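You operate a simulated robot arm through the tools that you are given. There is no shell and no other tool. Be economical: measure what you need, move in short steps, check, and stop when the job is done.

Carry out the task below with a simulated two-armed robot. There is one attempt and no reset: what you move stays moved.

TASK
Fold the blue cloth in half and weigh it down with the 2.0 m strap roll from the chest.
Fine: the roll stands upright; shut the lid again, latches left at OPEN.

The check looks at the end state, three seconds after you hand in, the way a careful person would. Anything else that was tipped, shoved, dropped, spilled or broken makes it a failure. A push-on lid holds only when it is set on centred and level and pressed home; a screw cap is set on level and turned clockwise until tight. Flat cloth is picked up by pressing the open fingertips on it (5 to 10 N) and closing them slowly along it; thin cloth reads only 2 to 8 mm in the jaws.

THE ROBOT
Two 6-joint arms with two-finger parallel grippers on one trunk, on a base that drives. Base frame: it is fixed to the floor where the robot stands at the start and does not move with it; the origin is under the middle of the robot, x ahead of it, y to its left, z up. Units: m, degrees, N and s.
The left shoulder is at the start at [0.06, 0.187, 1.197], the right one opposite. With the tool pointing down near the work surface each hand reaches from about 0.24 to 0.62 m from the robot's upright axis, wherever it stands, measured 20 degrees to its own side. Places, roughly: chest lid [0.5, -0.3, 1]; left latch of the chest [0.4, -0.2, 1]; right latch of the chest [0.4, -0.4, 1]; top of the front table [0.6, 0.2, 0.9]. Payload 1.57 kg a hand.
Tool frame (each hand has its own): the origin (TCP) lies between the finger pads and is the grasp point; the fingertips stand 0.03 m ahead of it; z points along the fingers, y is the line along which they close. Largest opening 0.11 m; finger width 0.024, thickness 0.012; the body of the gripper, 0.048 by 0.112 m, starts 0.078 m behind the TCP.
Orientation is told as [roll, pitch, yaw] about the base's x, y, z axes, in that order, counted from this pose: with the fingers straight down and closing along the base's y, the tool's x points along the base's -x, its y along +y and its z along -z.

THE INTERFACE
- The arms move only by the tool drive_tool. It takes "left_deltas", "right_deltas" or both (then of equal length, played together; a hand with none holds still); each is a list of rows, each a list of 7 numbers: the shift along the tool's x, y, z in units of 50 mm (1.0 is 50 mm), then the turn, a rotation vector about the tool's x, y, z in units of 6 degrees (1.0 is 6 degrees), then the opening, from 0 (shut) to 1 (fully open). In form: [[dx, dy, dz, rx, ry, rz, claw], ...]. A call has 1 to 12 rows; each row shifts and turns the commanded pose from where the row before left it, along the tool's axes as they then stand. A call with a number of a shift or a turn outside -1 to 1 is refused whole. A row lasts 0.2 s, in which the tool goes at most 0.05 m and 8.6 degrees; a call with a longer step from one row to the next is refused whole, and so is a gripper value outside its range. Where a pose cannot be reached the arm comes as near as it can. A force on the tool above 60 N (or 10 N above the force at the start of the call, whichever is more), or a blocked arm, ends the call early, and 0.2 s more pass. The fingers move at their own pace (about 0.153 m/s each) and stop on an object; they squeeze with about 38 N. The grip force told is the motor's: it shows also when the fingers shut on nothing. Time passes only in rows, and 0.2 s behind the last, so rows that do not move let the fingers close. It gives the time, the measured TCP pose, the force on the tool (base axes), the opening and the grip force at its end, in the units of the frame above (readings bear some noise), with the torque about the TCP (base axes, N m) and any sound that the robot's microphone picked up.
- Cameras (640 x 400 px; columns grow to the right, rows downward): "scene" is now at [-0.0088, -0.0452, 1.7281]; the picture's right is [-0.51, -0.86, 0.00], its down [-0.68, 0.40, -0.61] and it looks along [0.53, -0.31, -0.79] (base axes); focal length 268 px, centre (320, 200). "left" rides on the left gripper at [0.07, -0.016, -0.141] in its tool frame; the picture's right is [0.23, 0.97, 0.00], its down [-0.86, 0.20, -0.48] and it looks along [-0.47, 0.11, 0.88] (tool axes); focal length 222 px, centre (320, 200). "right" rides on the right gripper at [0.07, 0.016, -0.141] in its tool frame; the picture's right is [-0.23, 0.97, 0.00], its down [-0.86, -0.20, -0.48] and it looks along [-0.47, -0.11, 0.88] (tool axes); focal length 222 px, centre (320, 200). There is no depth. A picture from a camera that has moved, and an enlarged one, comes with that camera's place and axes in the base frame and with its lens. The place of the scene camera against the robot may be out by one fixed shift of up to 0.025 m in any direction.
- camera(camera): a new picture of that camera. It takes no simulated time.
- slide_trunk(by): slides the trunk up (or, below 0, down) by that many m; the arms and the scene camera ride with it, the base frame stays. It gives what a move gives, with no picture.
- roll_base(legs): drives the robot by 1 to 6 legs, each [ahead, left, turn to the left] in m, m and degrees, along the robot's own axes; the way and the turn of a leg run together, so that a leg with both is an arc; at most 1.5 m and 180 degrees a leg. The arms and the cameras ride along, it lands a little off, and it stops where it bumps. It gives what a move gives.
- turn_head(pan, tilt): turns the head with the scene camera to pan (to the left, within 86 degrees either way) and tilt (down, from -29 to 69), counted from straight ahead of the robot. It gives what a move gives.
- inspect(camera, box): a new picture of the part [left, top, right, bottom] of that camera's present view, enlarged. It takes no simulated time.
- finish_job(): hands the job in; it is judged then, once.

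Work in short steps. Places have to be worked out from the pictures, the camera data and where the tool is seen: move nearer, look again, correct. Check each grasp and each placing, and mend what went wrong. You have 120 turns and 88 pictures in all, those below and enlarged ones among them. Open the grippers and draw the arms clear of the work before you hand the job in, unless the task says otherwise; then end with one line.

The tools are called after ">>>" by a JSON object that holds its "api" and its "payload". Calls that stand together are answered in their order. drive_tool: Moves the arms, as the interface text tells. Its arguments: {"type":"object","properties":{"left_deltas":{"type":"array"},"right_deltas":{"type":"array"}},"required":[]} The other tools are called the same way: slide_trunk (by) slides the trunk up or down; roll_base (legs) drives the base; turn_head (pan, tilt) turns the head that bears the scene camera; camera (camera) takes a picture; inspect (camera, box) takes an enlarged picture of a part of a camera's view; finish_job () hands the job in.

At the start:

```text
time_s: 0.0
left_ee_pos: [0.3423, 0.0211, 1.3812]
left_tcp_rot: [-0.1, 0.0, 0.0]
left_ft_force: [0.5, 0.3, -0.1]
left_ft_torque: [0.02, -0.02, 0.02]
left_grip_width: 0.1102
left_finger_force: 0.1
right_ee_pos: [0.3364, -0.4114, 1.4065]
right_tcp_rot: [0.0, 0.0, 0.1]
right_ft_force: [0.4, 0.9, -0.7]
right_ft_torque: [0.0, -0.01, 0.0]
right_grip_width: 0.11
right_finger_force: 0.0
trunk travel left (down, up): [-0.825, 0.165]
robot x, y, heading: [0.0002, 0.001, -0.2]
head pan, tilt: [-30.6, 52.2]
```

scene: 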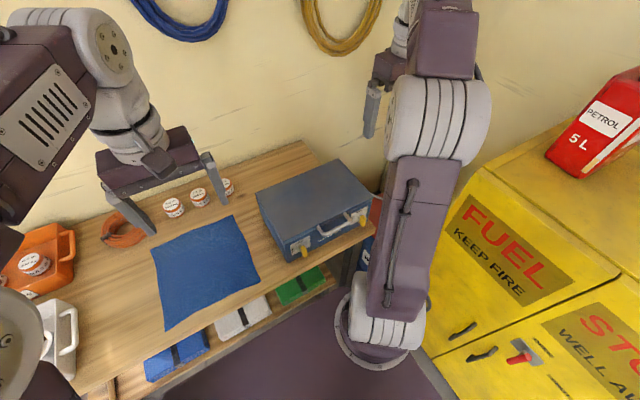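
right: 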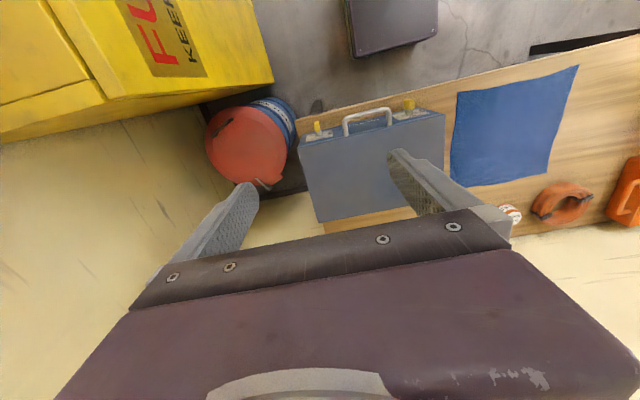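
left: 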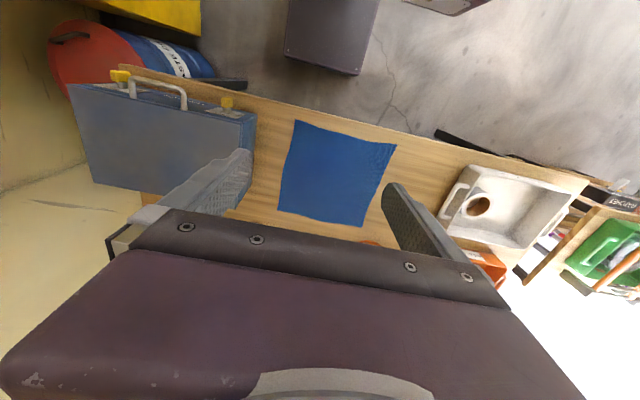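

I see the blue cloth on the table and the blue-grey chest with handle and two yellow latches on its front. I look closer at both.

>>> {"api": "inspect", "payload": {"camera": "scene", "box": [240, 140, 400, 270]}}

>>> {"api": "inspect", "payload": {"camera": "scene", "box": [80, 160, 280, 340]}}

```text
3.08 times, centred on (320, 205) of scene
camera zoom: at [-0.0088, -0.0452, 1.7281], right [-0.51, -0.86, 0.0], down [-0.68, 0.4, -0.61], along [0.53, -0.31, -0.79], focal length 825 px, centre (320, 185)
```

zoom: 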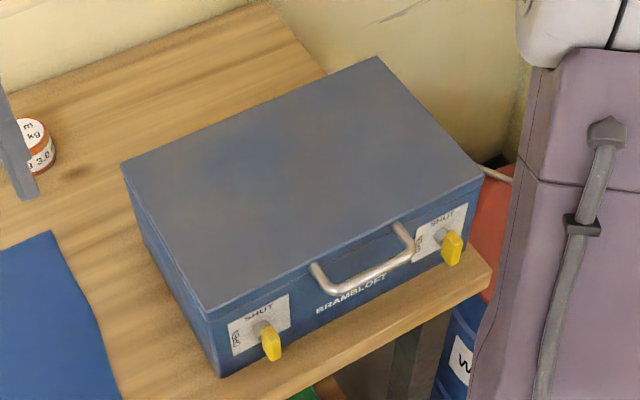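

```text
2.22 times, centred on (180, 250) of scene
camera zoom: at [-0.0088, -0.0452, 1.7281], right [-0.51, -0.86, 0.0], down [-0.68, 0.4, -0.61], along [0.53, -0.31, -0.79], focal length 596 px, centre (631, 89)
```

zoom: 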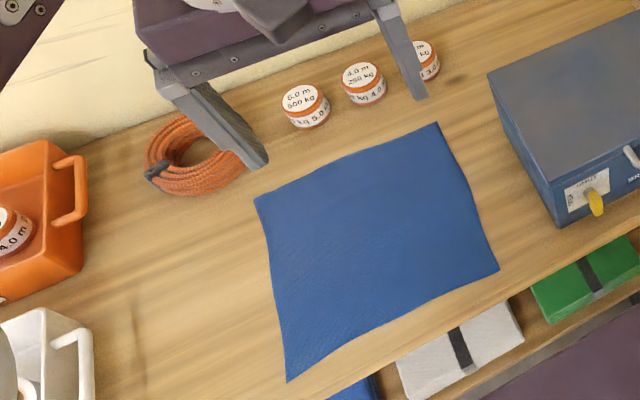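

The latch labels need a close frontal view. I pull the right hand back and pitch it so that its camera looks at the front of the chest.

>>> {"api": "drive_tool", "payload": {"right_deltas": [[0.4, 0, 0.4, 0, 0, 0, 0.5], [0.4, 0.2, 0.5, 0, 0, 0, 0.5], [0, 0.3, 0, 0, -1, 0, 0.5], [0, 0.3, 0, 0, -1, 0, 0.5], [0, 0, 0, 0, -1, 0, 0.5], [0, 0, 0, 0, -1, 0, 0.5], [0, 0, 0, 0, -1, 0, 0.5], [0, 0, 0, 0, -1, 0, 0.5], [0, 0, 0, 0, -1, 0, 0.5], [0, 0, 0, 0, 0, 0, 0.5]]}}

>>> {"api": "camera", "payload": {"camera": "right"}}

>>> {"api": "camera", "payload": {"camera": "scene"}}

```text
time_s: 2.2
left_ee_pos: [0.3425, 0.0213, 1.3808]
left_tcp_rot: [0.0, 0.0, 0.0]
left_ft_force: [-2.2, 0.0, -0.6]
left_ft_torque: [-0.02, -0.06, 0.03]
left_grip_width: 0.1101
left_finger_force: 0.1
right_ee_pos: [0.2965, -0.3701, 1.361]
right_tcp_rot: [0.0, -42.2, -0.1]
right_ft_force: [-0.1, 0.0, 0.1]
right_ft_torque: [-0.01, 0.03, 0.0]
right_grip_width: 0.0549
right_finger_force: 0.1
trunk travel left (down, up): [-0.825, 0.165]
robot x, y, heading: [0.0006, -0.0011, 0.0]
head pan, tilt: [-30.6, 52.2]
```

```text
82 pictures are left
camera right: at [0.1484, -0.3525, 1.4187], right [0.17, 0.97, 0.15], down [0.31, -0.2, 0.93], along [0.93, -0.11, -0.34], focal length 222 px, centre (320, 200)
```

right: 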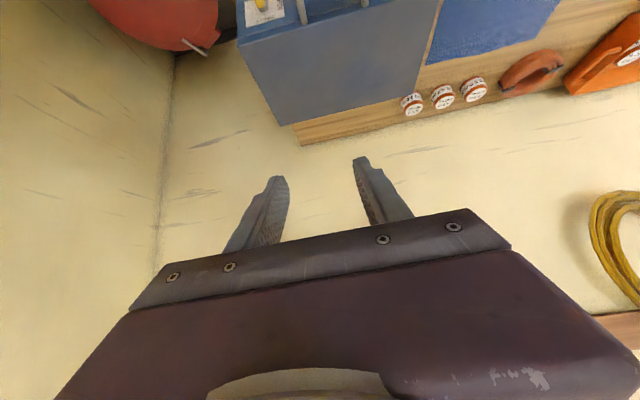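

```text
81 pictures are left
camera scene: at [-0.0089, -0.0451, 1.7281], right [-0.51, -0.86, 0.0], down [-0.68, 0.4, -0.61], along [0.53, -0.31, -0.79], focal length 268 px, centre (320, 200)
```

scene: 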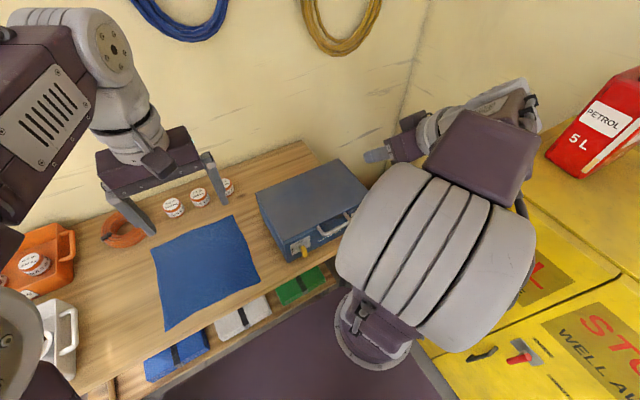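

The view is upside-down and too high; I lower the right hand about 0.2 m and slightly back to see the chest front.

>>> {"api": "drive_tool", "payload": {"right_deltas": [[0.68, 0, 0.46, 0, 0, 0, 0.5], [0.68, 0, 0.46, 0, 0, 0, 0.5], [0.68, 0, 0.46, 0, 0, 0, 0.5], [0.68, 0, 0.46, 0, 0, 0, 0.5], [0.68, 0, 0.46, 0, 0, 0, 0.5], [0, 0, 0, 0, 0, 0, 0.5]]}}

>>> {"api": "camera", "payload": {"camera": "right"}}

```text
time_s: 3.6
left_ee_pos: [0.3417, 0.0221, 1.3799]
left_tcp_rot: [-0.1, -0.1, 0.0]
left_ft_force: [0.4, -0.3, -1.0]
left_ft_torque: [0.01, 0.01, 0.0]
left_grip_width: 0.1099
left_finger_force: 0.0
right_ee_pos: [0.2509, -0.3982, 1.1696]
right_tcp_rot: [0.1, -41.9, 0.0]
right_ft_force: [-0.2, 0.2, -0.3]
right_ft_torque: [0.0, -0.01, -0.01]
right_grip_width: 0.055
right_finger_force: 0.0
right hand out of reach, approached as far as the arm can: row 4, 5
trunk travel left (down, up): [-0.825, 0.165]
robot x, y, heading: [-0.0008, 0.0017, 0.0]
head pan, tilt: [-30.6, 52.2]
```

```text
80 pictures are left
camera right: at [0.1041, -0.3808, 1.2284], right [0.17, 0.97, 0.15], down [0.32, -0.2, 0.93], along [0.93, -0.11, -0.34], focal length 222 px, centre (320, 200)
```

right: 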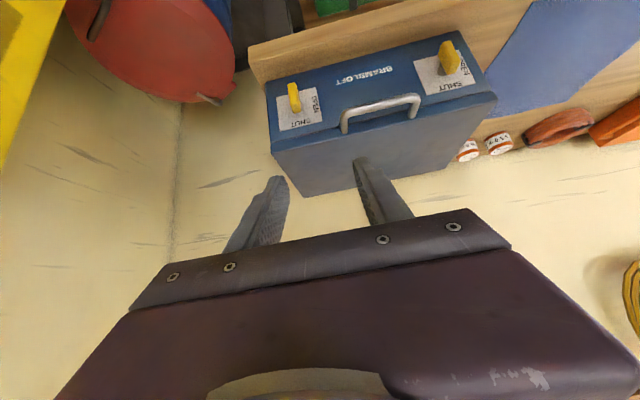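

>>> {"api": "inspect", "payload": {"camera": "right", "box": [250, 20, 510, 182]}}

```text
2.46 times, centred on (380, 101) of right
camera zoom: at [0.1041, -0.3808, 1.2284], right [0.17, 0.97, 0.15], down [0.32, -0.2, 0.93], along [0.93, -0.11, -0.34], focal length 547 px, centre (172, 444)
```

zoom: 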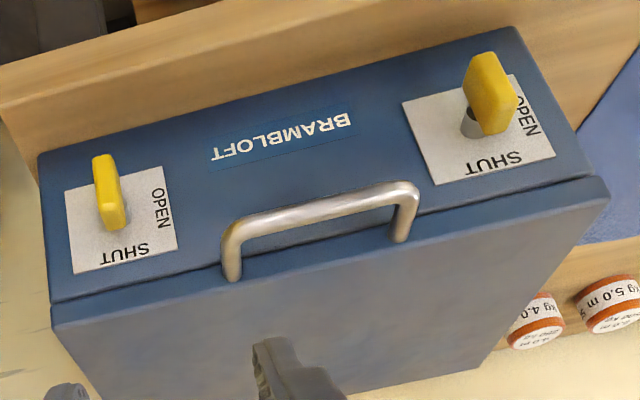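

Both latches are vertical bars at SHUT, with OPEN to their left (as seen from the front), so each has to turn 90° counter-clockwise. I judge the bars to be near (0.35, -0.421, 0.974) and (0.35, -0.206, 0.974). I back the base 0.2 m off so the right hand can work horizontally.

>>> {"api": "roll_base", "payload": {"legs": [[-0.2, 0, 0]]}}

>>> {"api": "drive_tool", "payload": {"right_deltas": [[0, 0, 0, 0, -1, 0, 0.5], [0, 0, 0, 0, -1, 0, 0.5], [0, 0, 0, 0, -1, 0, 0.5], [0, 0, 0, 0, -1, 0, 0.5], [0, 0, 0, 0, -1, 0, 0.5], [0, 0, 0, 0, -1, 0, 0.5], [0, 0, 0, 0, -1, 0, 0.5], [0, 0, 0, 0, -1, 0, 0.5], [0, 0, 0, 0, 0, 0, 0.5]]}}

>>> {"api": "camera", "payload": {"camera": "right"}}

```text
time_s: 5.2
left_ee_pos: [0.1501, 0.0203, 1.3795]
left_tcp_rot: [0.0, 0.2, -0.1]
left_ft_force: [0.2, 0.6, 0.5]
left_ft_torque: [-0.04, 0.05, -0.01]
left_grip_width: 0.1101
left_finger_force: 0.1
right_ee_pos: [0.0579, -0.3979, 1.1701]
right_tcp_rot: [0.2, -41.8, 0.0]
right_ft_force: [-0.1, 0.0, -0.8]
right_ft_torque: [0.01, 0.03, 0.0]
right_grip_width: 0.0547
right_finger_force: 0.1
trunk travel left (down, up): [-0.825, 0.165]
robot x, y, heading: [-0.1969, 0.0001, 0.1]
head pan, tilt: [-30.6, 52.2]
```

```text
time_s: 7.2
left_ee_pos: [0.1458, 0.0214, 1.3808]
left_tcp_rot: [0.1, 0.0, 0.0]
left_ft_force: [-0.8, 0.2, 0.1]
left_ft_torque: [0.01, -0.01, -0.01]
left_grip_width: 0.1101
left_finger_force: 0.0
right_ee_pos: [0.046, -0.465, 1.2365]
right_tcp_rot: [71.8, -89.6, -71.4]
right_ft_force: [0.2, 0.1, 0.4]
right_ft_torque: [0.03, -0.01, 0.01]
right_grip_width: 0.0552
right_finger_force: 0.0
right hand out of reach, approached as far as the arm can: row 1, 2, 4, 5, 6, 7, 8
trunk travel left (down, up): [-0.825, 0.165]
robot x, y, heading: [-0.1976, 0.0028, 0.0]
head pan, tilt: [-30.6, 52.2]
```

```text
78 pictures are left
camera right: at [-0.0968, -0.4489, 1.166], right [-0.01, 0.97, 0.23], down [-0.48, -0.21, 0.85], along [0.88, -0.11, 0.46], focal length 222 px, centre (320, 200)
```

right: 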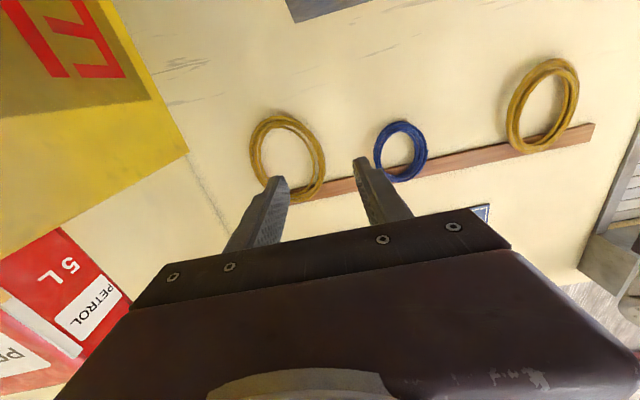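

The hand is level now, pointing at +x. I move to a stand-off ahead of the right latch, TCP about (0.27, -0.421, 0.974).

>>> {"api": "drive_tool", "payload": {"right_deltas": [[0.4, 0.11, 0.8, 0, 0, 0, 0.6], [0.55, 0.11, 0.7, 0, 0, 0, 0.6], [0.7, 0.11, 0.5, 0, 0, 0, 0.6], [0.72, 0.11, 0.5, 0, 0, 0, 0.6], [0.72, 0.11, 0.5, 0, 0, 0, 0.6], [0.72, 0.11, 0.5, 0, 0, 0, 0.6], [0.72, 0.11, 0.5, 0, 0, 0, 0.6], [0.72, 0.11, 0.48, 0, 0, 0, 0.6], [0, 0, 0, 0, 0, 0, 0.6]]}}

>>> {"api": "camera", "payload": {"camera": "right"}}

>>> {"api": "camera", "payload": {"camera": "scene"}}

```text
time_s: 9.2
left_ee_pos: [0.1452, 0.02, 1.3805]
left_tcp_rot: [0.0, 0.0, 0.0]
left_ft_force: [0.1, -0.6, -0.3]
left_ft_torque: [0.03, -0.02, 0.0]
left_grip_width: 0.1099
left_finger_force: 0.0
right_ee_pos: [0.2793, -0.5034, 1.0182]
right_tcp_rot: [87.9, -89.8, -87.6]
right_ft_force: [0.5, 0.1, 0.1]
right_ft_torque: [-0.01, 0.02, -0.01]
right_grip_width: 0.066
right_finger_force: 0.1
right hand out of reach, approached as far as the arm can: row 1, 2, 3, 4, 5, 6
trunk travel left (down, up): [-0.825, 0.165]
robot x, y, heading: [-0.1978, -0.0004, 0.1]
head pan, tilt: [-30.6, 52.2]
```

```text
77 pictures are left
camera right: at [0.1367, -0.4866, 0.9482], right [0.0, 0.97, 0.23], down [-0.48, -0.2, 0.85], along [0.88, -0.11, 0.47], focal length 222 px, centre (320, 200)
```

right: 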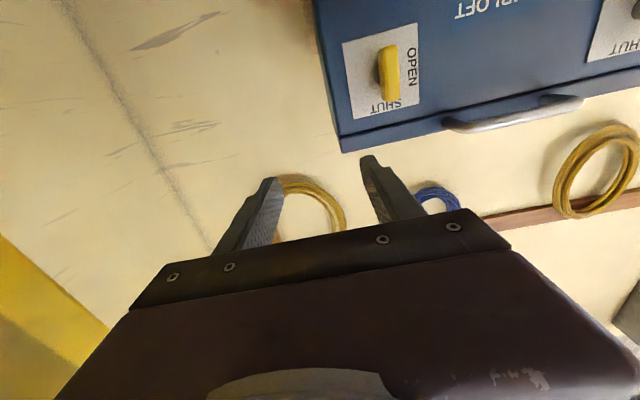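

```text
76 pictures are left
camera scene: at [-0.2068, -0.0452, 1.7281], right [-0.51, -0.86, 0.0], down [-0.68, 0.4, -0.61], along [0.53, -0.31, -0.79], focal length 268 px, centre (320, 200)
```

scene: 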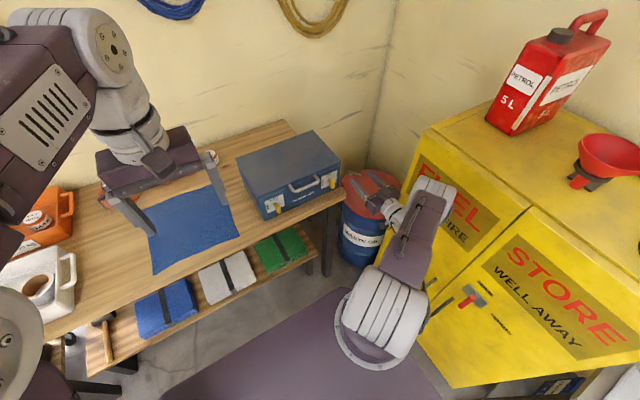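

The two right-hand views together put the right bar at about (0.366, -0.4255, 0.958) and the plate face at x≈0.394. I line up in y and z first.

>>> {"api": "drive_tool", "payload": {"right_deltas": [[0.4, 0.52, 0, 0, 0, 0, 0.6], [0.4, 0.52, 0, 0, 0, 0, 0.6], [0.4, 0.52, 0, 0, 0, 0, 0.6], [0, 0, 0, 0, 0, 0, 0.6]]}}

>>> {"api": "camera", "payload": {"camera": "right"}}

```text
time_s: 10.2
left_ee_pos: [0.1456, 0.0222, 1.3811]
left_tcp_rot: [0.0, 0.0, 0.0]
left_ft_force: [0.5, -0.1, -0.3]
left_ft_torque: [-0.01, 0.0, -0.02]
left_grip_width: 0.1102
left_finger_force: 0.0
right_ee_pos: [0.2996, -0.4613, 0.9456]
right_tcp_rot: [92.6, -89.7, -92.1]
right_ft_force: [0.4, 0.4, -0.3]
right_ft_torque: [0.0, 0.02, 0.03]
right_grip_width: 0.066
right_finger_force: 0.1
right hand out of reach, approached as far as the arm can: row 1, 2, 3
trunk travel left (down, up): [-0.825, 0.165]
robot x, y, heading: [-0.1959, 0.0001, -0.0]
head pan, tilt: [-30.6, 52.2]
```

```text
75 pictures are left
camera right: at [0.158, -0.4457, 0.8749], right [-0.01, 0.97, 0.23], down [-0.48, -0.21, 0.85], along [0.88, -0.11, 0.47], focal length 222 px, centre (320, 200)
```

right: 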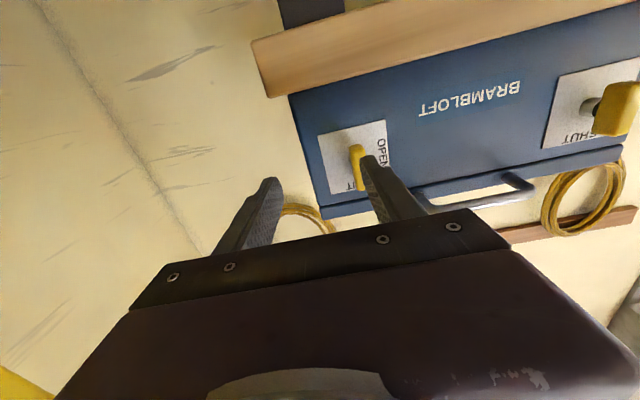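

The arm is short of the commanded place, seemingly too folded. I back the base another 0.12 m and re-advance with the arm stretched more.

>>> {"api": "roll_base", "payload": {"legs": [[-0.12, 0, 0]]}}

>>> {"api": "drive_tool", "payload": {"right_deltas": [[0, 0.2, 0.6, 0, 0, 0, 0.6], [0, 0.2, 0.6, 0, 0, 0, 0.6], [0, 0.2, 0.5, 0, 0, 0, 0.6], [0, 0.1, 0.4, 0, 0, 0, 0.6], [0, 0, 0, 0, 0, 0, 0.6]]}}

```text
time_s: 11.4
left_ee_pos: [0.027, 0.0212, 1.3813]
left_tcp_rot: [0.1, 0.1, -0.2]
left_ft_force: [0.3, 0.0, 0.3]
left_ft_torque: [-0.02, 0.0, 0.0]
left_grip_width: 0.1102
left_finger_force: 0.1
right_ee_pos: [0.1804, -0.4637, 0.9444]
right_tcp_rot: [79.3, -89.6, -78.9]
right_ft_force: [0.3, -0.4, 0.1]
right_ft_torque: [0.0, 0.02, 0.01]
right_grip_width: 0.0659
right_finger_force: 0.1
trunk travel left (down, up): [-0.825, 0.165]
robot x, y, heading: [-0.318, 0.0025, -0.1]
head pan, tilt: [-30.6, 52.2]
```

```text
time_s: 12.6
left_ee_pos: [0.0252, 0.0198, 1.3809]
left_tcp_rot: [0.0, 0.1, -0.2]
left_ft_force: [-0.5, 1.0, 1.3]
left_ft_torque: [0.0, -0.02, 0.0]
left_grip_width: 0.11
left_finger_force: 0.1
right_ee_pos: [0.2813, -0.4283, 0.9468]
right_tcp_rot: [94.2, -89.6, -94.2]
right_ft_force: [-0.6, -0.2, 0.0]
right_ft_torque: [-0.01, -0.04, 0.02]
right_grip_width: 0.066
right_finger_force: 0.0
trunk travel left (down, up): [-0.825, 0.165]
robot x, y, heading: [-0.3195, 0.0011, -0.4]
head pan, tilt: [-30.6, 52.2]
```

Now it tracks. I raise 11 mm and advance partway, then check the alignment.

>>> {"api": "drive_tool", "payload": {"right_deltas": [[-0.22, 0.05, 0.3, 0, 0, 0, 0.5], [0, 0, 0.3, 0, 0, 0, 0.5], [0, 0, 0, 0, 0, 0, 0.5]]}}

>>> {"api": "camera", "payload": {"camera": "right"}}

```text
time_s: 13.4
left_ee_pos: [0.0255, 0.0197, 1.3811]
left_tcp_rot: [-0.1, -0.1, -0.2]
left_ft_force: [-0.5, -0.7, -1.2]
left_ft_torque: [0.04, -0.03, -0.03]
left_grip_width: 0.1101
left_finger_force: 0.1
right_ee_pos: [0.3116, -0.4261, 0.9564]
right_tcp_rot: [94.6, -89.6, -94.5]
right_ft_force: [0.2, 0.2, -0.4]
right_ft_torque: [0.0, 0.0, -0.04]
right_grip_width: 0.0548
right_finger_force: 0.0
trunk travel left (down, up): [-0.825, 0.165]
robot x, y, heading: [-0.3178, 0.0004, -0.4]
head pan, tilt: [-30.6, 52.2]
```

```text
74 pictures are left
camera right: at [0.1696, -0.4099, 0.8863], right [0.0, 0.97, 0.23], down [-0.48, -0.21, 0.85], along [0.88, -0.11, 0.47], focal length 222 px, centre (320, 200)
```

right: 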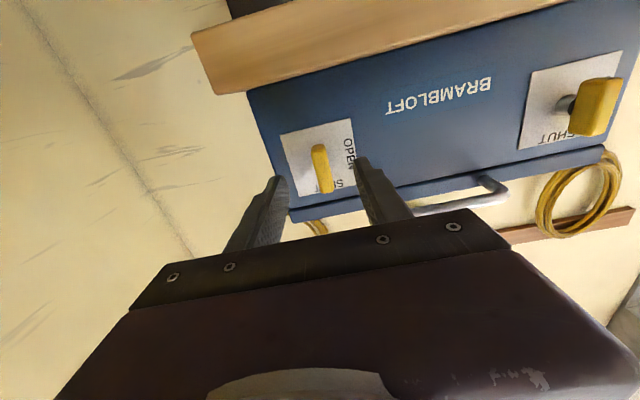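

The bar sits centred between the fingertips. I advance 37 mm and close gently.

>>> {"api": "drive_tool", "payload": {"right_deltas": [[0, 0, 0.37, 0, 0, 0, 0.5], [0, 0, 0.37, 0, 0, 0, 0.5], [0, 0, 0, 0, 0, 0, 0.3], [0, 0, 0, 0, 0, 0, 0.05], [0, 0, 0, 0, 0, 0, 0.05]]}}

>>> {"api": "camera", "payload": {"camera": "right"}}

```text
time_s: 14.6
left_ee_pos: [0.0248, 0.0219, 1.3816]
left_tcp_rot: [0.1, 0.0, -0.1]
left_ft_force: [-0.3, -0.7, -0.7]
left_ft_torque: [0.0, -0.02, 0.05]
left_grip_width: 0.11
left_finger_force: 0.1
right_ee_pos: [0.3351, -0.4251, 0.9629]
right_tcp_rot: [83.1, -89.7, -82.9]
right_ft_force: [-1.2, 5.9, -1.1]
right_ft_torque: [-0.26, -0.14, 0.02]
right_grip_width: 0.0138
right_finger_force: 30.2
right hand out of reach, approached as far as the arm can: row 2
trunk travel left (down, up): [-0.825, 0.165]
robot x, y, heading: [-0.3171, -0.0009, 0.1]
head pan, tilt: [-30.6, 52.2]
```

```text
73 pictures are left
camera right: at [0.193, -0.4083, 0.8919], right [0.0, 0.97, 0.23], down [-0.48, -0.21, 0.85], along [0.88, -0.11, 0.46], focal length 222 px, centre (320, 200)
```

right: 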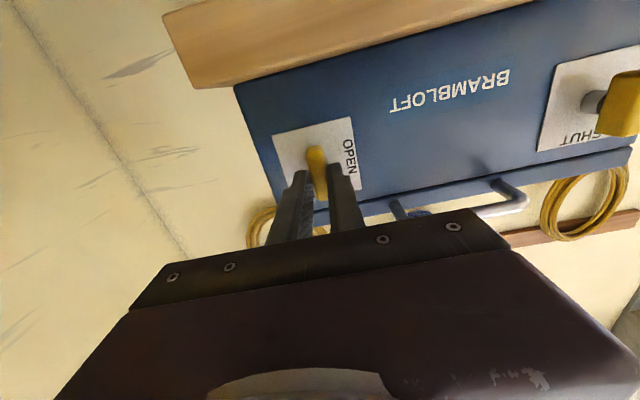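

The bar is gripped (14 mm). I turn it counter-clockwise, in a first few steps.

>>> {"api": "drive_tool", "payload": {"right_deltas": [[0, 0, -0.1, 0, 0, -1, 0.05], [0, 0, 0, 0, 0, -1, 0.05], [0, 0, 0, 0, 0, -1, 0.05], [0, 0, 0, 0, 0, -1, 0.05], [0, 0, 0, 0, 0, -1, 0.05], [0, 0, 0, 0, 0, 0, 0.05]]}}

>>> {"api": "camera", "payload": {"camera": "right"}}

```text
time_s: 16.0
left_ee_pos: [0.0288, 0.0276, 1.3784]
left_tcp_rot: [-0.1, 0.2, -0.1]
left_ft_force: [-0.1, -0.5, 0.1]
left_ft_torque: [0.0, 0.01, 0.01]
left_grip_width: 0.1101
left_finger_force: 0.1
right_ee_pos: [0.333, -0.4253, 0.9617]
right_tcp_rot: [-87.4, -60.5, 89.1]
right_ft_force: [1.4, 38.5, -20.4]
right_ft_torque: [0.06, 0.83, 0.63]
right_grip_width: 0.014
right_finger_force: 30.4
right hand out of reach, approached as far as the arm can: row 5
trunk travel left (down, up): [-0.825, 0.165]
robot x, y, heading: [-0.3204, 0.0001, -0.1]
head pan, tilt: [-30.6, 52.2]
```

```text
72 pictures are left
camera right: at [0.1892, -0.4477, 0.8954], right [-0.03, 0.96, -0.28], down [-0.47, 0.24, 0.85], along [0.88, 0.15, 0.44], focal length 222 px, centre (320, 200)
```

right: 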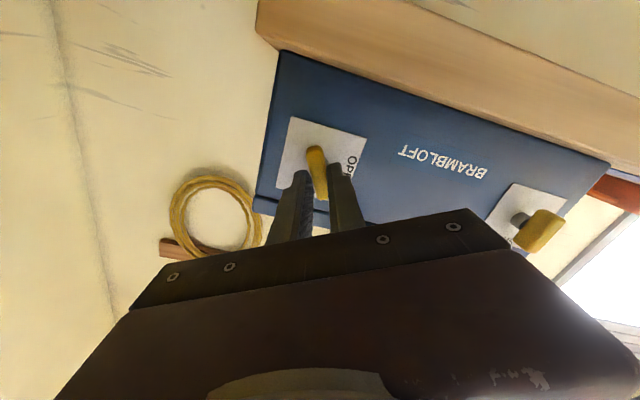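

The bar turned ~30° with the hand, but a side force of 38 N has built up; I ease the hand sideways along its y to relieve it.

>>> {"api": "drive_tool", "payload": {"right_deltas": [[0, 0.14, 0, 0, 0, 0, 0.05], [0, 0, 0, 0, 0, 0, 0.05]]}}

```text
time_s: 16.6
left_ee_pos: [0.0301, 0.0257, 1.3795]
left_tcp_rot: [-0.3, 0.2, -0.1]
left_ft_force: [0.6, -0.2, 0.7]
left_ft_torque: [0.0, -0.01, 0.01]
left_grip_width: 0.1101
left_finger_force: 0.1
right_ee_pos: [0.3321, -0.4243, 0.9609]
right_tcp_rot: [-87.4, -60.4, 89.1]
right_ft_force: [-4.6, 40.0, -27.8]
right_ft_torque: [0.06, 0.74, 1.0]
right_grip_width: 0.014
right_finger_force: 30.6
right hand out of reach, approached as far as the arm can: row 1
trunk travel left (down, up): [-0.825, 0.165]
robot x, y, heading: [-0.3198, 0.0007, -0.3]
head pan, tilt: [-30.6, 52.2]
```

The arm is at its reach limit in this stance. I release the bar, retreat straight back, and shift the base a little forward and right to get margin.

>>> {"api": "drive_tool", "payload": {"right_deltas": [[0, 0, 0, 0, 0, 0, 0.4], [0, 0, 0, 0, 0, 0, 0.4], [0, 0, -0.8, 0, 0, 0, 0.4], [0, 0, -0.8, 0, 0, 0, 0.4], [0, 0, 0, 0, 0, 0, 0.4]]}}

>>> {"api": "roll_base", "payload": {"legs": [[0.05, -0.07, 0]]}}

>>> {"api": "camera", "payload": {"camera": "right"}}

```text
time_s: 17.8
left_ee_pos: [0.0266, 0.0223, 1.38]
left_tcp_rot: [0.0, 0.1, -0.2]
left_ft_force: [-0.3, -0.2, -0.5]
left_ft_torque: [0.02, -0.02, 0.01]
left_grip_width: 0.1102
left_finger_force: 0.0
right_ee_pos: [0.2782, -0.4592, 0.938]
right_tcp_rot: [-89.6, -60.7, 90.2]
right_ft_force: [0.6, -1.0, -0.5]
right_ft_torque: [-0.02, -0.01, -0.03]
right_grip_width: 0.0439
right_finger_force: 0.1
right hand out of reach, approached as far as the arm can: row 3, 4
trunk travel left (down, up): [-0.825, 0.165]
robot x, y, heading: [-0.3178, -0.0034, -0.4]
head pan, tilt: [-30.6, 52.2]
```

```text
time_s: 18.9
left_ee_pos: [0.0738, -0.0477, 1.3807]
left_tcp_rot: [-0.1, -0.1, -0.1]
left_ft_force: [0.2, 1.0, 1.1]
left_ft_torque: [-0.02, 0.0, -0.03]
left_grip_width: 0.1099
left_finger_force: 0.2
right_ee_pos: [0.3269, -0.5298, 0.9406]
right_tcp_rot: [-89.8, -60.6, 90.3]
right_ft_force: [0.2, 0.1, 0.8]
right_ft_torque: [0.03, 0.02, -0.02]
right_grip_width: 0.0439
right_finger_force: 0.0
trunk travel left (down, up): [-0.825, 0.165]
robot x, y, heading: [-0.265, -0.072, -0.1]
head pan, tilt: [-30.6, 52.2]
```

```text
71 pictures are left
camera right: at [0.1848, -0.5501, 0.872], right [-0.01, 0.96, -0.28], down [-0.48, 0.24, 0.84], along [0.88, 0.14, 0.46], focal length 222 px, centre (320, 200)
```

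right: 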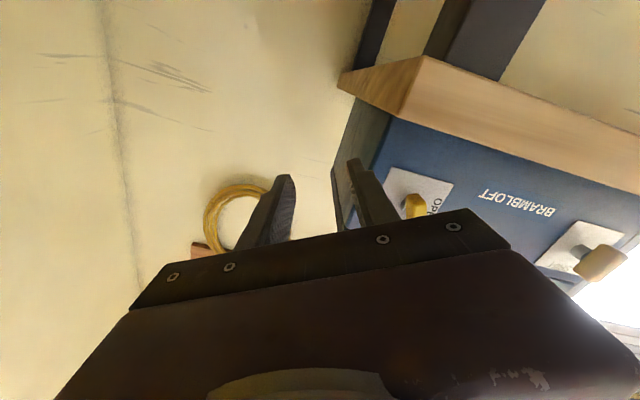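

I test whether this stance reaches the latch line: move to about (0.30, -0.425, 0.956) with the present 30° roll.

>>> {"api": "drive_tool", "payload": {"right_deltas": [[0, 0, -0.5, 0, 0, 0, 0.4], [-0.43, 0.56, 0, 0, 0, 0, 0.4], [-0.43, 0.56, 0, 0, 0, 0, 0.4], [-0.43, 0.56, 0, 0, 0, 0, 0.4], [0, 0, 0, 0, 0, 0, 0.4]]}}

>>> {"api": "camera", "payload": {"camera": "right"}}

```text
time_s: 20.1
left_ee_pos: [0.0747, -0.0505, 1.3811]
left_tcp_rot: [0.0, 0.0, -0.1]
left_ft_force: [-0.2, 0.8, 0.5]
left_ft_torque: [0.0, -0.01, -0.02]
left_grip_width: 0.1102
left_finger_force: 0.1
right_ee_pos: [0.3353, -0.5093, 0.9284]
right_tcp_rot: [-87.7, -62.0, 89.8]
right_ft_force: [0.0, -0.1, -0.3]
right_ft_torque: [0.0, 0.0, 0.0]
right_grip_width: 0.0441
right_finger_force: 0.1
right hand out of reach, approached as far as the arm can: row 1, 2, 3, 4
trunk travel left (down, up): [-0.825, 0.165]
robot x, y, heading: [-0.2678, -0.0678, -0.2]
head pan, tilt: [-30.6, 52.2]
```

```text
70 pictures are left
camera right: at [0.1922, -0.5308, 0.8615], right [-0.03, 0.97, -0.26], down [-0.47, 0.21, 0.86], along [0.88, 0.15, 0.45], focal length 222 px, centre (320, 200)
```

right: 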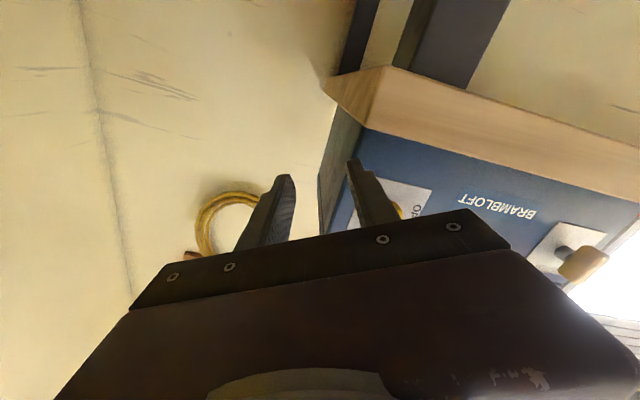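

Horizontal poses are marginal for this arm. I'll back out and work the latches from above (tool down) at the normal stance, where reach is good, by pushing the bar ends.

>>> {"api": "roll_base", "payload": {"legs": [[-0.12, 0.07, 0]]}}

>>> {"api": "drive_tool", "payload": {"right_deltas": [[-0.4, 0.2, 0, 0, 0, 1, 0.4], [-0.5, 0.2, 0, 0, 0, 1, 0.4], [-0.6, 0.2, 0, 0, 0, 1, 0.4], [-0.7, 0.1, 0, 0, 0, 1, 0.4], [-0.8, 0, 0, 0, 0, 1, 0.4], [-0.6, 0, 0, 0, 1, 0, 0.2], [-0.6, 0, 0, 0, 1, 0, 0.2], [-0.6, 0, 0, 0, 1, 0, 0.2], [-0.5, 0, 0, 0, 1, 0, 0.2], [0, 0, 0, 0, 1, 0, 0.2], [0, 0, 0, 0, 1, 0, 0.2], [0, 0, 0, 0, 1, 0, 0.2]]}}

>>> {"api": "camera", "payload": {"camera": "scene"}}

```text
time_s: 21.4
left_ee_pos: [-0.0419, 0.0208, 1.3796]
left_tcp_rot: [0.1, 0.0, 0.0]
left_ft_force: [0.3, 0.1, 0.7]
left_ft_torque: [0.0, -0.03, 0.0]
left_grip_width: 0.1101
left_finger_force: 0.0
right_ee_pos: [0.2179, -0.4384, 0.927]
right_tcp_rot: [-87.6, -62.0, 89.7]
right_ft_force: [-1.0, 0.1, -0.6]
right_ft_torque: [0.03, 0.0, 0.01]
right_grip_width: 0.0439
right_finger_force: 0.0
trunk travel left (down, up): [-0.825, 0.165]
robot x, y, heading: [-0.3893, 0.0047, -0.4]
head pan, tilt: [-30.6, 52.2]
```

```text
time_s: 24.0
left_ee_pos: [-0.0451, 0.0225, 1.3803]
left_tcp_rot: [-0.1, -0.1, -0.1]
left_ft_force: [0.0, 0.5, 0.3]
left_ft_torque: [-0.01, -0.03, -0.01]
left_grip_width: 0.1099
left_finger_force: 0.1
right_ee_pos: [0.3053, -0.4499, 1.0749]
right_tcp_rot: [2.8, -47.4, -0.2]
right_ft_force: [0.6, -0.4, 0.2]
right_ft_torque: [0.0, 0.01, -0.01]
right_grip_width: 0.0218
right_finger_force: 0.0
right hand out of reach, approached as far as the arm can: row 1, 2, 3, 4, 5, 6, 7, 8, 10, 11, 12
trunk travel left (down, up): [-0.825, 0.165]
robot x, y, heading: [-0.3873, -0.0009, -0.1]
head pan, tilt: [-30.6, 52.2]
```

```text
69 pictures are left
camera scene: at [-0.3974, -0.0438, 1.7281], right [-0.51, -0.86, 0.0], down [-0.68, 0.4, -0.61], along [0.53, -0.31, -0.79], focal length 268 px, centre (320, 200)
```

scene: 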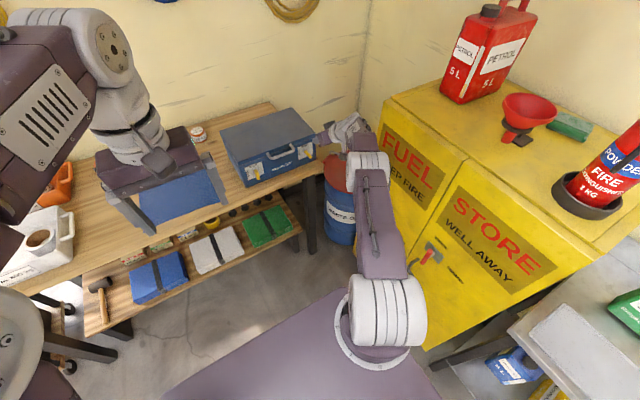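

I zoom in on the chest to see the latch state.

>>> {"api": "inspect", "payload": {"camera": "scene", "box": [215, 100, 345, 190]}}

>>> {"api": "camera", "payload": {"camera": "right"}}

```text
4.44 times, centred on (280, 145) of scene
camera zoom: at [-0.3974, -0.0438, 1.7281], right [-0.51, -0.86, 0.0], down [-0.68, 0.4, -0.61], along [0.53, -0.31, -0.79], focal length 1192 px, centre (498, 444)
```

zoom: 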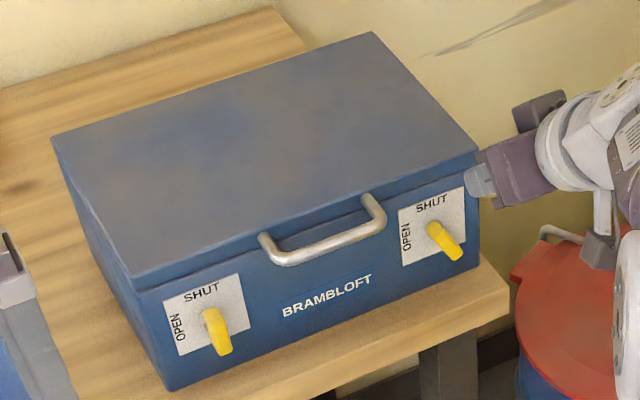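

```text
67 pictures are left
camera right: at [0.1533, -0.4398, 1.1191], right [0.12, 0.97, 0.2], down [0.23, -0.22, 0.95], along [0.96, -0.07, -0.26], focal length 222 px, centre (320, 200)
```

right: 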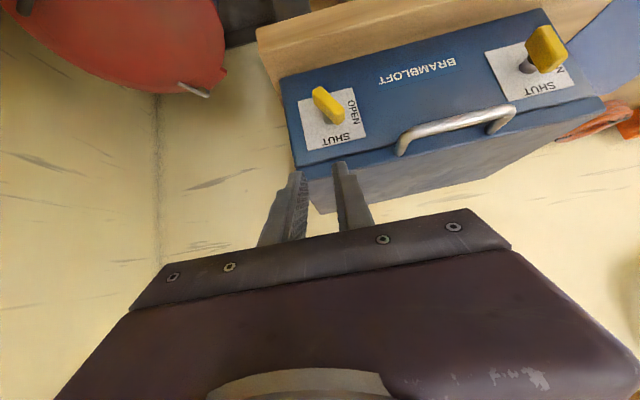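

The right latch did turn ~30° toward OPEN and stays there. I raise the trunk, drive the base forward again so the hand rides above the lid, then set the tool upright.

>>> {"api": "slide_trunk", "payload": {"by": 0.13}}

>>> {"api": "roll_base", "payload": {"legs": [[0.3, 0, 0]]}}

>>> {"api": "drive_tool", "payload": {"right_deltas": [[0.2, 0, -0.8, 0, 1, 0, 0.2], [0.2, 0, -0.8, 0, 1, 0, 0.2], [0.2, 0, -0.8, 0, 1, 0, 0.2], [0.3, 0, -0.6, 0, 1, 0, 0.0], [0.3, 0, -0.5, 0, 1, 0, 0.0], [0.3, 0, 0, 0, 1, 0, 0.0], [0.3, 0, 0, 0, 0.9, 0, 0.0], [0, 0, 0, 0, 0, 0, 0.0]]}}

```text
time_s: 25.6
left_ee_pos: [-0.0439, 0.0218, 1.5103]
left_tcp_rot: [0.0, -0.1, 0.0]
left_ft_force: [-0.8, -0.7, -0.7]
left_ft_torque: [-0.01, -0.01, 0.01]
left_grip_width: 0.1099
left_finger_force: 0.0
right_ee_pos: [0.3074, -0.4512, 1.2023]
right_tcp_rot: [2.9, -47.3, -0.3]
right_ft_force: [0.1, -0.3, -0.5]
right_ft_torque: [0.0, 0.0, 0.0]
right_grip_width: 0.0222
right_finger_force: 0.1
trunk travel left (down, up): [-0.955, 0.035]
robot x, y, heading: [-0.3851, -0.0006, -0.1]
head pan, tilt: [-30.6, 52.2]
```

```text
time_s: 27.7
left_ee_pos: [0.2529, 0.0187, 1.5116]
left_tcp_rot: [0.0, -0.2, -0.3]
left_ft_force: [-0.8, -0.1, 0.2]
left_ft_torque: [-0.02, -0.02, 0.02]
left_grip_width: 0.1099
left_finger_force: 0.1
right_ee_pos: [0.6007, -0.4549, 1.2057]
right_tcp_rot: [2.9, -47.6, -0.6]
right_ft_force: [0.1, 0.7, 0.5]
right_ft_torque: [0.02, -0.04, -0.04]
right_grip_width: 0.0219
right_finger_force: 0.0
trunk travel left (down, up): [-0.955, 0.035]
robot x, y, heading: [-0.0887, -0.0025, -0.3]
head pan, tilt: [-30.6, 52.2]
```

```text
time_s: 29.5
left_ee_pos: [0.2545, 0.0195, 1.5117]
left_tcp_rot: [0.0, 0.0, -0.3]
left_ft_force: [0.2, 0.2, 0.0]
left_ft_torque: [0.0, -0.02, 0.03]
left_grip_width: 0.11
left_finger_force: 0.1
right_ee_pos: [0.4221, -0.4635, 1.3033]
right_tcp_rot: [2.0, -6.0, 1.3]
right_ft_force: [-0.1, -0.5, -0.2]
right_ft_torque: [0.02, -0.04, -0.02]
right_grip_width: 0.0
right_finger_force: 21.7
trunk travel left (down, up): [-0.955, 0.035]
robot x, y, heading: [-0.0874, -0.0019, -0.2]
head pan, tilt: [-30.6, 52.2]
```

Now I level the tool and descend in front of the chest, to the right of the right latch (x 0.362, y -0.447), stopping above it.

>>> {"api": "drive_tool", "payload": {"right_deltas": [[0.6, 0.16, 0, 0.33, 1, 0.2, 0.0], [0.6, 0.17, 0, 0, 0, 0, 0.0], [0, 0, 0.8, 0, 0, 0, 0.0], [0, 0, 0.8, 0, 0, 0, 0.0], [0, 0, 0.8, 0, 0, 0, 0.0], [0, 0, 0.8, 0, 0, 0, 0.0], [0, 0, 0.8, 0, 0, 0, 0.0], [0, 0, 0.8, 0, 0, 0, 0.0], [0, 0, 0, 0, 0, 0, 0.0]]}}

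>>> {"api": "camera", "payload": {"camera": "right"}}

>>> {"api": "camera", "payload": {"camera": "scene"}}

```text
time_s: 31.5
left_ee_pos: [0.2543, 0.0188, 1.5114]
left_tcp_rot: [0.0, 0.0, -0.4]
left_ft_force: [-0.8, 0.0, -0.1]
left_ft_torque: [-0.03, 0.0, 0.01]
left_grip_width: 0.1101
left_finger_force: 0.1
right_ee_pos: [0.3623, -0.4464, 1.0571]
right_tcp_rot: [0.0, 0.0, 0.2]
right_ft_force: [-0.2, 0.4, 0.8]
right_ft_torque: [-0.02, -0.01, 0.0]
right_grip_width: 0.0
right_finger_force: 21.4
trunk travel left (down, up): [-0.955, 0.035]
robot x, y, heading: [-0.0869, -0.0008, -0.5]
head pan, tilt: [-30.6, 52.2]
```

```text
66 pictures are left
camera right: at [0.2918, -0.4298, 1.1984], right [0.22, 0.97, 0.0], down [0.86, -0.2, 0.48], along [0.47, -0.11, -0.88], focal length 222 px, centre (320, 200)
```

right: 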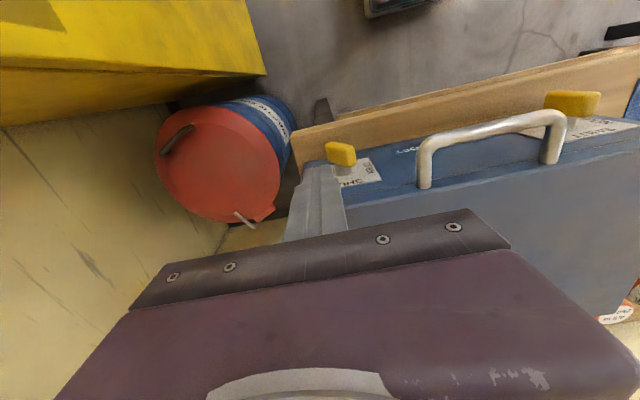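

```text
65 pictures are left
camera scene: at [-0.0982, -0.0452, 1.8581], right [-0.51, -0.86, 0.0], down [-0.68, 0.41, -0.61], along [0.53, -0.32, -0.79], focal length 268 px, centre (320, 200)
```

scene: 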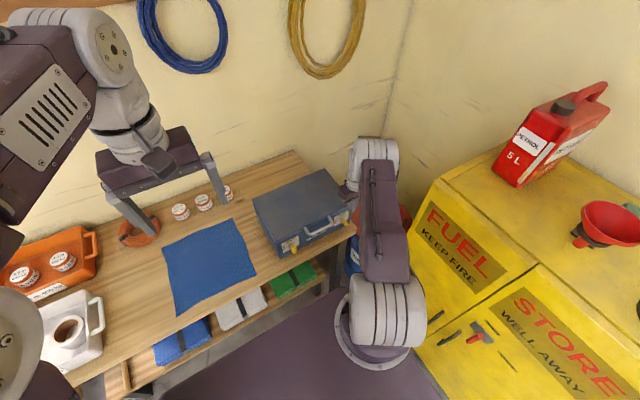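

The bar is at x≈0.364, y≈-0.424, as expected, and the closed fingers are to its right. I descend to tip height z≈0.968 and push left 30 mm.

>>> {"api": "drive_tool", "payload": {"right_deltas": [[0, 0, 0.6, 0, 0, 0, 0.0], [0, 0, 0.58, 0, 0, 0, 0.0], [0, 0.2, 0, 0, 0, 0, 0.0], [0, 0.2, 0, 0, 0, 0, 0.0], [0, 0.2, 0, 0, 0, 0, 0.0], [0, 0, 0, 0, 0, 0, 0.0]]}}

>>> {"api": "inspect", "payload": {"camera": "right", "box": [240, 60, 480, 210]}}

```text
time_s: 32.9
left_ee_pos: [0.2547, 0.0193, 1.5104]
left_tcp_rot: [0.0, 0.0, -0.3]
left_ft_force: [0.0, -0.1, 0.4]
left_ft_torque: [0.03, 0.0, -0.02]
left_grip_width: 0.1099
left_finger_force: 0.1
right_ee_pos: [0.3616, -0.4163, 1.0007]
right_tcp_rot: [0.0, 0.0, 0.3]
right_ft_force: [0.0, 0.0, -0.4]
right_ft_torque: [0.0, -0.02, 0.01]
right_grip_width: 0.0002
right_finger_force: 20.7
trunk travel left (down, up): [-0.955, 0.035]
robot x, y, heading: [-0.0873, -0.0019, -0.4]
head pan, tilt: [-30.6, 52.2]
```

```text
2.67 times, centred on (360, 135) of right
camera zoom: at [0.291, -0.4011, 1.1413], right [0.22, 0.97, 0.0], down [0.86, -0.2, 0.48], along [0.47, -0.11, -0.88], focal length 592 px, centre (213, 373)
```

zoom: 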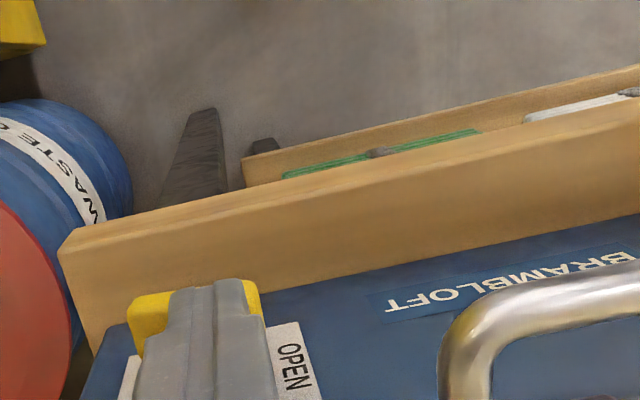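

The bar turned well past 30°. I hop up, shift left over its left end (y≈-0.400) and press down to about z 0.962.

>>> {"api": "drive_tool", "payload": {"right_deltas": [[0, 0, -0.4, 0, 0, 0, 0.0], [0, 0.32, 0, 0, 0, 0, 0.0], [0, 0, 0.3, 0, 0, 0, 0.0], [0, 0, 0.15, 0, 0, 0, 0.0], [0, 0, 0.1, 0, 0, 0, 0.0], [0, 0, 0, 0, 0, 0, 0.0]]}}

>>> {"api": "inspect", "payload": {"camera": "right", "box": [240, 60, 480, 210]}}

```text
time_s: 34.3
left_ee_pos: [0.2521, 0.0241, 1.5113]
left_tcp_rot: [-0.2, -0.1, -0.3]
left_ft_force: [-0.1, -0.2, -0.6]
left_ft_torque: [-0.01, -0.02, 0.0]
left_grip_width: 0.1101
left_finger_force: 0.2
right_ee_pos: [0.3616, -0.3993, 0.9967]
right_tcp_rot: [-0.3, -0.5, 0.3]
right_ft_force: [5.3, 3.2, 31.0]
right_ft_torque: [-0.23, 0.02, 0.06]
right_grip_width: 0.0001
right_finger_force: 21.3
trunk travel left (down, up): [-0.955, 0.035]
robot x, y, heading: [-0.0895, -0.001, -0.3]
head pan, tilt: [-30.6, 52.2]
```

```text
2.67 times, centred on (360, 135) of right
camera zoom: at [0.2898, -0.3825, 1.1368], right [0.22, 0.97, 0.0], down [0.85, -0.19, 0.49], along [0.47, -0.11, -0.87], focal length 592 px, centre (213, 373)
```

zoom: 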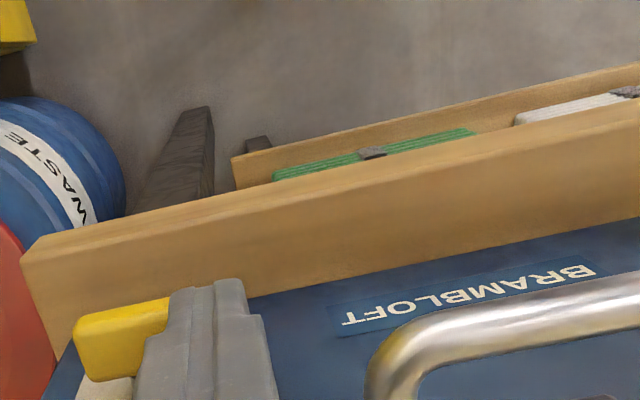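

31 N against a stop: the right latch is at OPEN. I lift over the handle and move to the left latch, standing to its right, high.

>>> {"api": "drive_tool", "payload": {"right_deltas": [[0, 0, -0.6, 0, 0, 0, 0.0], [0, 0, -0.7, 0, 0, 0, 0.0], [0, 0, -0.7, 0, 0, 0, 0.0], [0, 0.9, 0, 0, 0, 0, 0.0], [0, 0.9, 0, 0, 0, 0, 0.0], [0, 0.9, 0, 0, 0, 0, 0.0], [0, 0.85, 0, 0, 0, 0, 0.0], [0, 0, 0, 0, 0, 0, 0.0]]}}

>>> {"api": "camera", "payload": {"camera": "right"}}

```text
time_s: 36.1
left_ee_pos: [0.2555, 0.0186, 1.5095]
left_tcp_rot: [0.0, 0.1, -0.3]
left_ft_force: [-0.2, 0.2, -0.1]
left_ft_torque: [0.0, 0.01, -0.01]
left_grip_width: 0.1101
left_finger_force: 0.0
right_ee_pos: [0.3599, -0.2235, 1.0893]
right_tcp_rot: [0.1, -0.1, 0.2]
right_ft_force: [-0.4, -0.1, -0.4]
right_ft_torque: [0.05, 0.0, -0.02]
right_grip_width: 0.0001
right_finger_force: 21.3
trunk travel left (down, up): [-0.955, 0.035]
robot x, y, heading: [-0.0864, -0.0027, -0.2]
head pan, tilt: [-30.6, 52.2]
```

```text
62 pictures are left
camera right: at [0.2891, -0.2068, 1.2307], right [0.22, 0.97, 0.0], down [0.86, -0.2, 0.48], along [0.47, -0.11, -0.88], focal length 222 px, centre (320, 200)
```

right: 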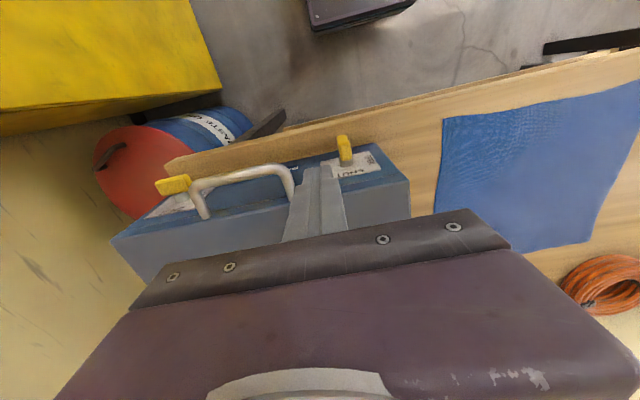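

The left bar stands at y≈-0.194; the fingers are clear of the handle post. I descend and push left 40 mm.

>>> {"api": "drive_tool", "payload": {"right_deltas": [[0, 0, 0.6, 0, 0, 0, 0.0], [0, 0, 0.6, 0, 0, 0, 0.0], [0, 0, 0.58, 0, 0, 0, 0.0], [0, 0.2, 0, 0, 0, 0, 0.0], [0, 0.2, 0, 0, 0, 0, 0.0], [0, 0.2, 0, 0, 0, 0, 0.0], [0, 0.2, 0, 0, 0, 0, 0.0], [0, 0, 0, 0, 0, 0, 0.0]]}}

>>> {"api": "inspect", "payload": {"camera": "right", "box": [240, 60, 480, 210]}}

```text
time_s: 37.9
left_ee_pos: [0.2538, 0.0196, 1.5107]
left_tcp_rot: [-0.1, 0.1, -0.3]
left_ft_force: [-0.3, 0.5, 0.4]
left_ft_torque: [-0.02, 0.01, -0.01]
left_grip_width: 0.11
left_finger_force: 0.0
right_ee_pos: [0.3604, -0.1833, 1.0029]
right_tcp_rot: [0.1, -0.1, 0.2]
right_ft_force: [0.1, 0.1, -0.2]
right_ft_torque: [0.01, 0.04, -0.03]
right_grip_width: 0.0
right_finger_force: 21.3
trunk travel left (down, up): [-0.955, 0.035]
robot x, y, heading: [-0.0868, 0.0004, -0.5]
head pan, tilt: [-30.6, 52.2]
```

```text
2.67 times, centred on (360, 135) of right
camera zoom: at [0.2899, -0.1674, 1.144], right [0.22, 0.97, 0.0], down [0.86, -0.2, 0.48], along [0.47, -0.11, -0.88], focal length 592 px, centre (213, 373)
```

zoom: 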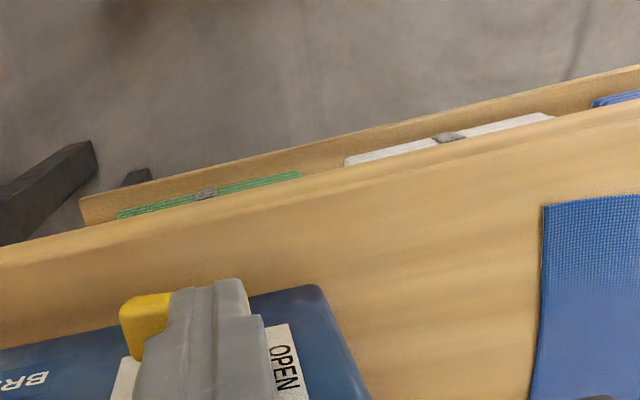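

Turned as before. I hop up, go over the left end (y≈-0.169), and press down to the stop.

>>> {"api": "drive_tool", "payload": {"right_deltas": [[0, 0, -0.4, 0, 0, 0, 0.0], [0, 0.28, 0, 0, 0, 0, 0.0], [0, 0, 0.3, 0, 0, 0, 0.0], [0, 0, 0.15, 0, 0, 0, 0.0], [0, 0, 0.12, 0, 0, 0, 0.0], [0, 0, 0, 0, 0, 0, 0.0]]}}

>>> {"api": "drive_tool", "payload": {"right_deltas": [[0, 0, -0.8, 0, 0, 0, 0.0], [0, 0, -0.9, 0, 0, 0, 0.0], [0.3, 0, -0.9, 0, 0, 0, 0.0], [0.5, 0, 0, 0, 0, 0, 0.0], [0.5, -0.5, 0, 0, 0, 0, 0.0], [0.3, -0.5, 0, 0, 0, 0, 0.0], [0, -0.5, 0, 0, 0, 0, 0.0], [0, 0, 0, 0, 0, 0, 0.0]]}}

>>> {"api": "camera", "payload": {"camera": "right"}}

```text
time_s: 39.3
left_ee_pos: [0.2545, 0.0198, 1.5116]
left_tcp_rot: [0.1, 0.1, -0.3]
left_ft_force: [-0.3, 0.0, 0.4]
left_ft_torque: [-0.02, 0.0, -0.03]
left_grip_width: 0.11
left_finger_force: 0.0
right_ee_pos: [0.3605, -0.1696, 0.9971]
right_tcp_rot: [0.0, -0.2, 0.2]
right_ft_force: [2.4, -1.9, 16.7]
right_ft_torque: [-0.21, -0.02, 0.04]
right_grip_width: 0.0
right_finger_force: 21.0
trunk travel left (down, up): [-0.955, 0.035]
robot x, y, heading: [-0.0859, -0.0005, -0.2]
head pan, tilt: [-30.6, 52.2]
```

```text
time_s: 41.1
left_ee_pos: [0.256, 0.0198, 1.5101]
left_tcp_rot: [0.0, -0.1, -0.2]
left_ft_force: [-0.3, 0.2, -0.2]
left_ft_torque: [0.01, 0.01, 0.04]
left_grip_width: 0.1099
left_finger_force: 0.0
right_ee_pos: [0.2835, -0.2447, 1.1248]
right_tcp_rot: [0.0, 0.0, 0.4]
right_ft_force: [0.4, 0.0, -0.5]
right_ft_torque: [0.0, 0.02, 0.01]
right_grip_width: 0.0001
right_finger_force: 21.2
trunk travel left (down, up): [-0.955, 0.035]
robot x, y, heading: [-0.09, -0.0038, -0.2]
head pan, tilt: [-30.6, 52.2]
```

```text
60 pictures are left
camera right: at [0.2133, -0.2279, 1.2653], right [0.22, 0.97, 0.0], down [0.86, -0.2, 0.48], along [0.47, -0.11, -0.88], focal length 222 px, centre (320, 200)
```

right: 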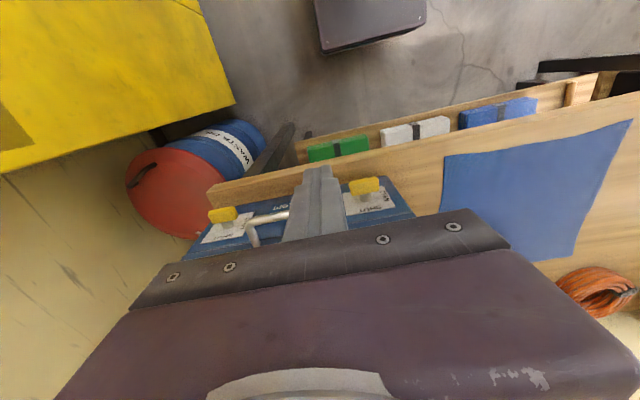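

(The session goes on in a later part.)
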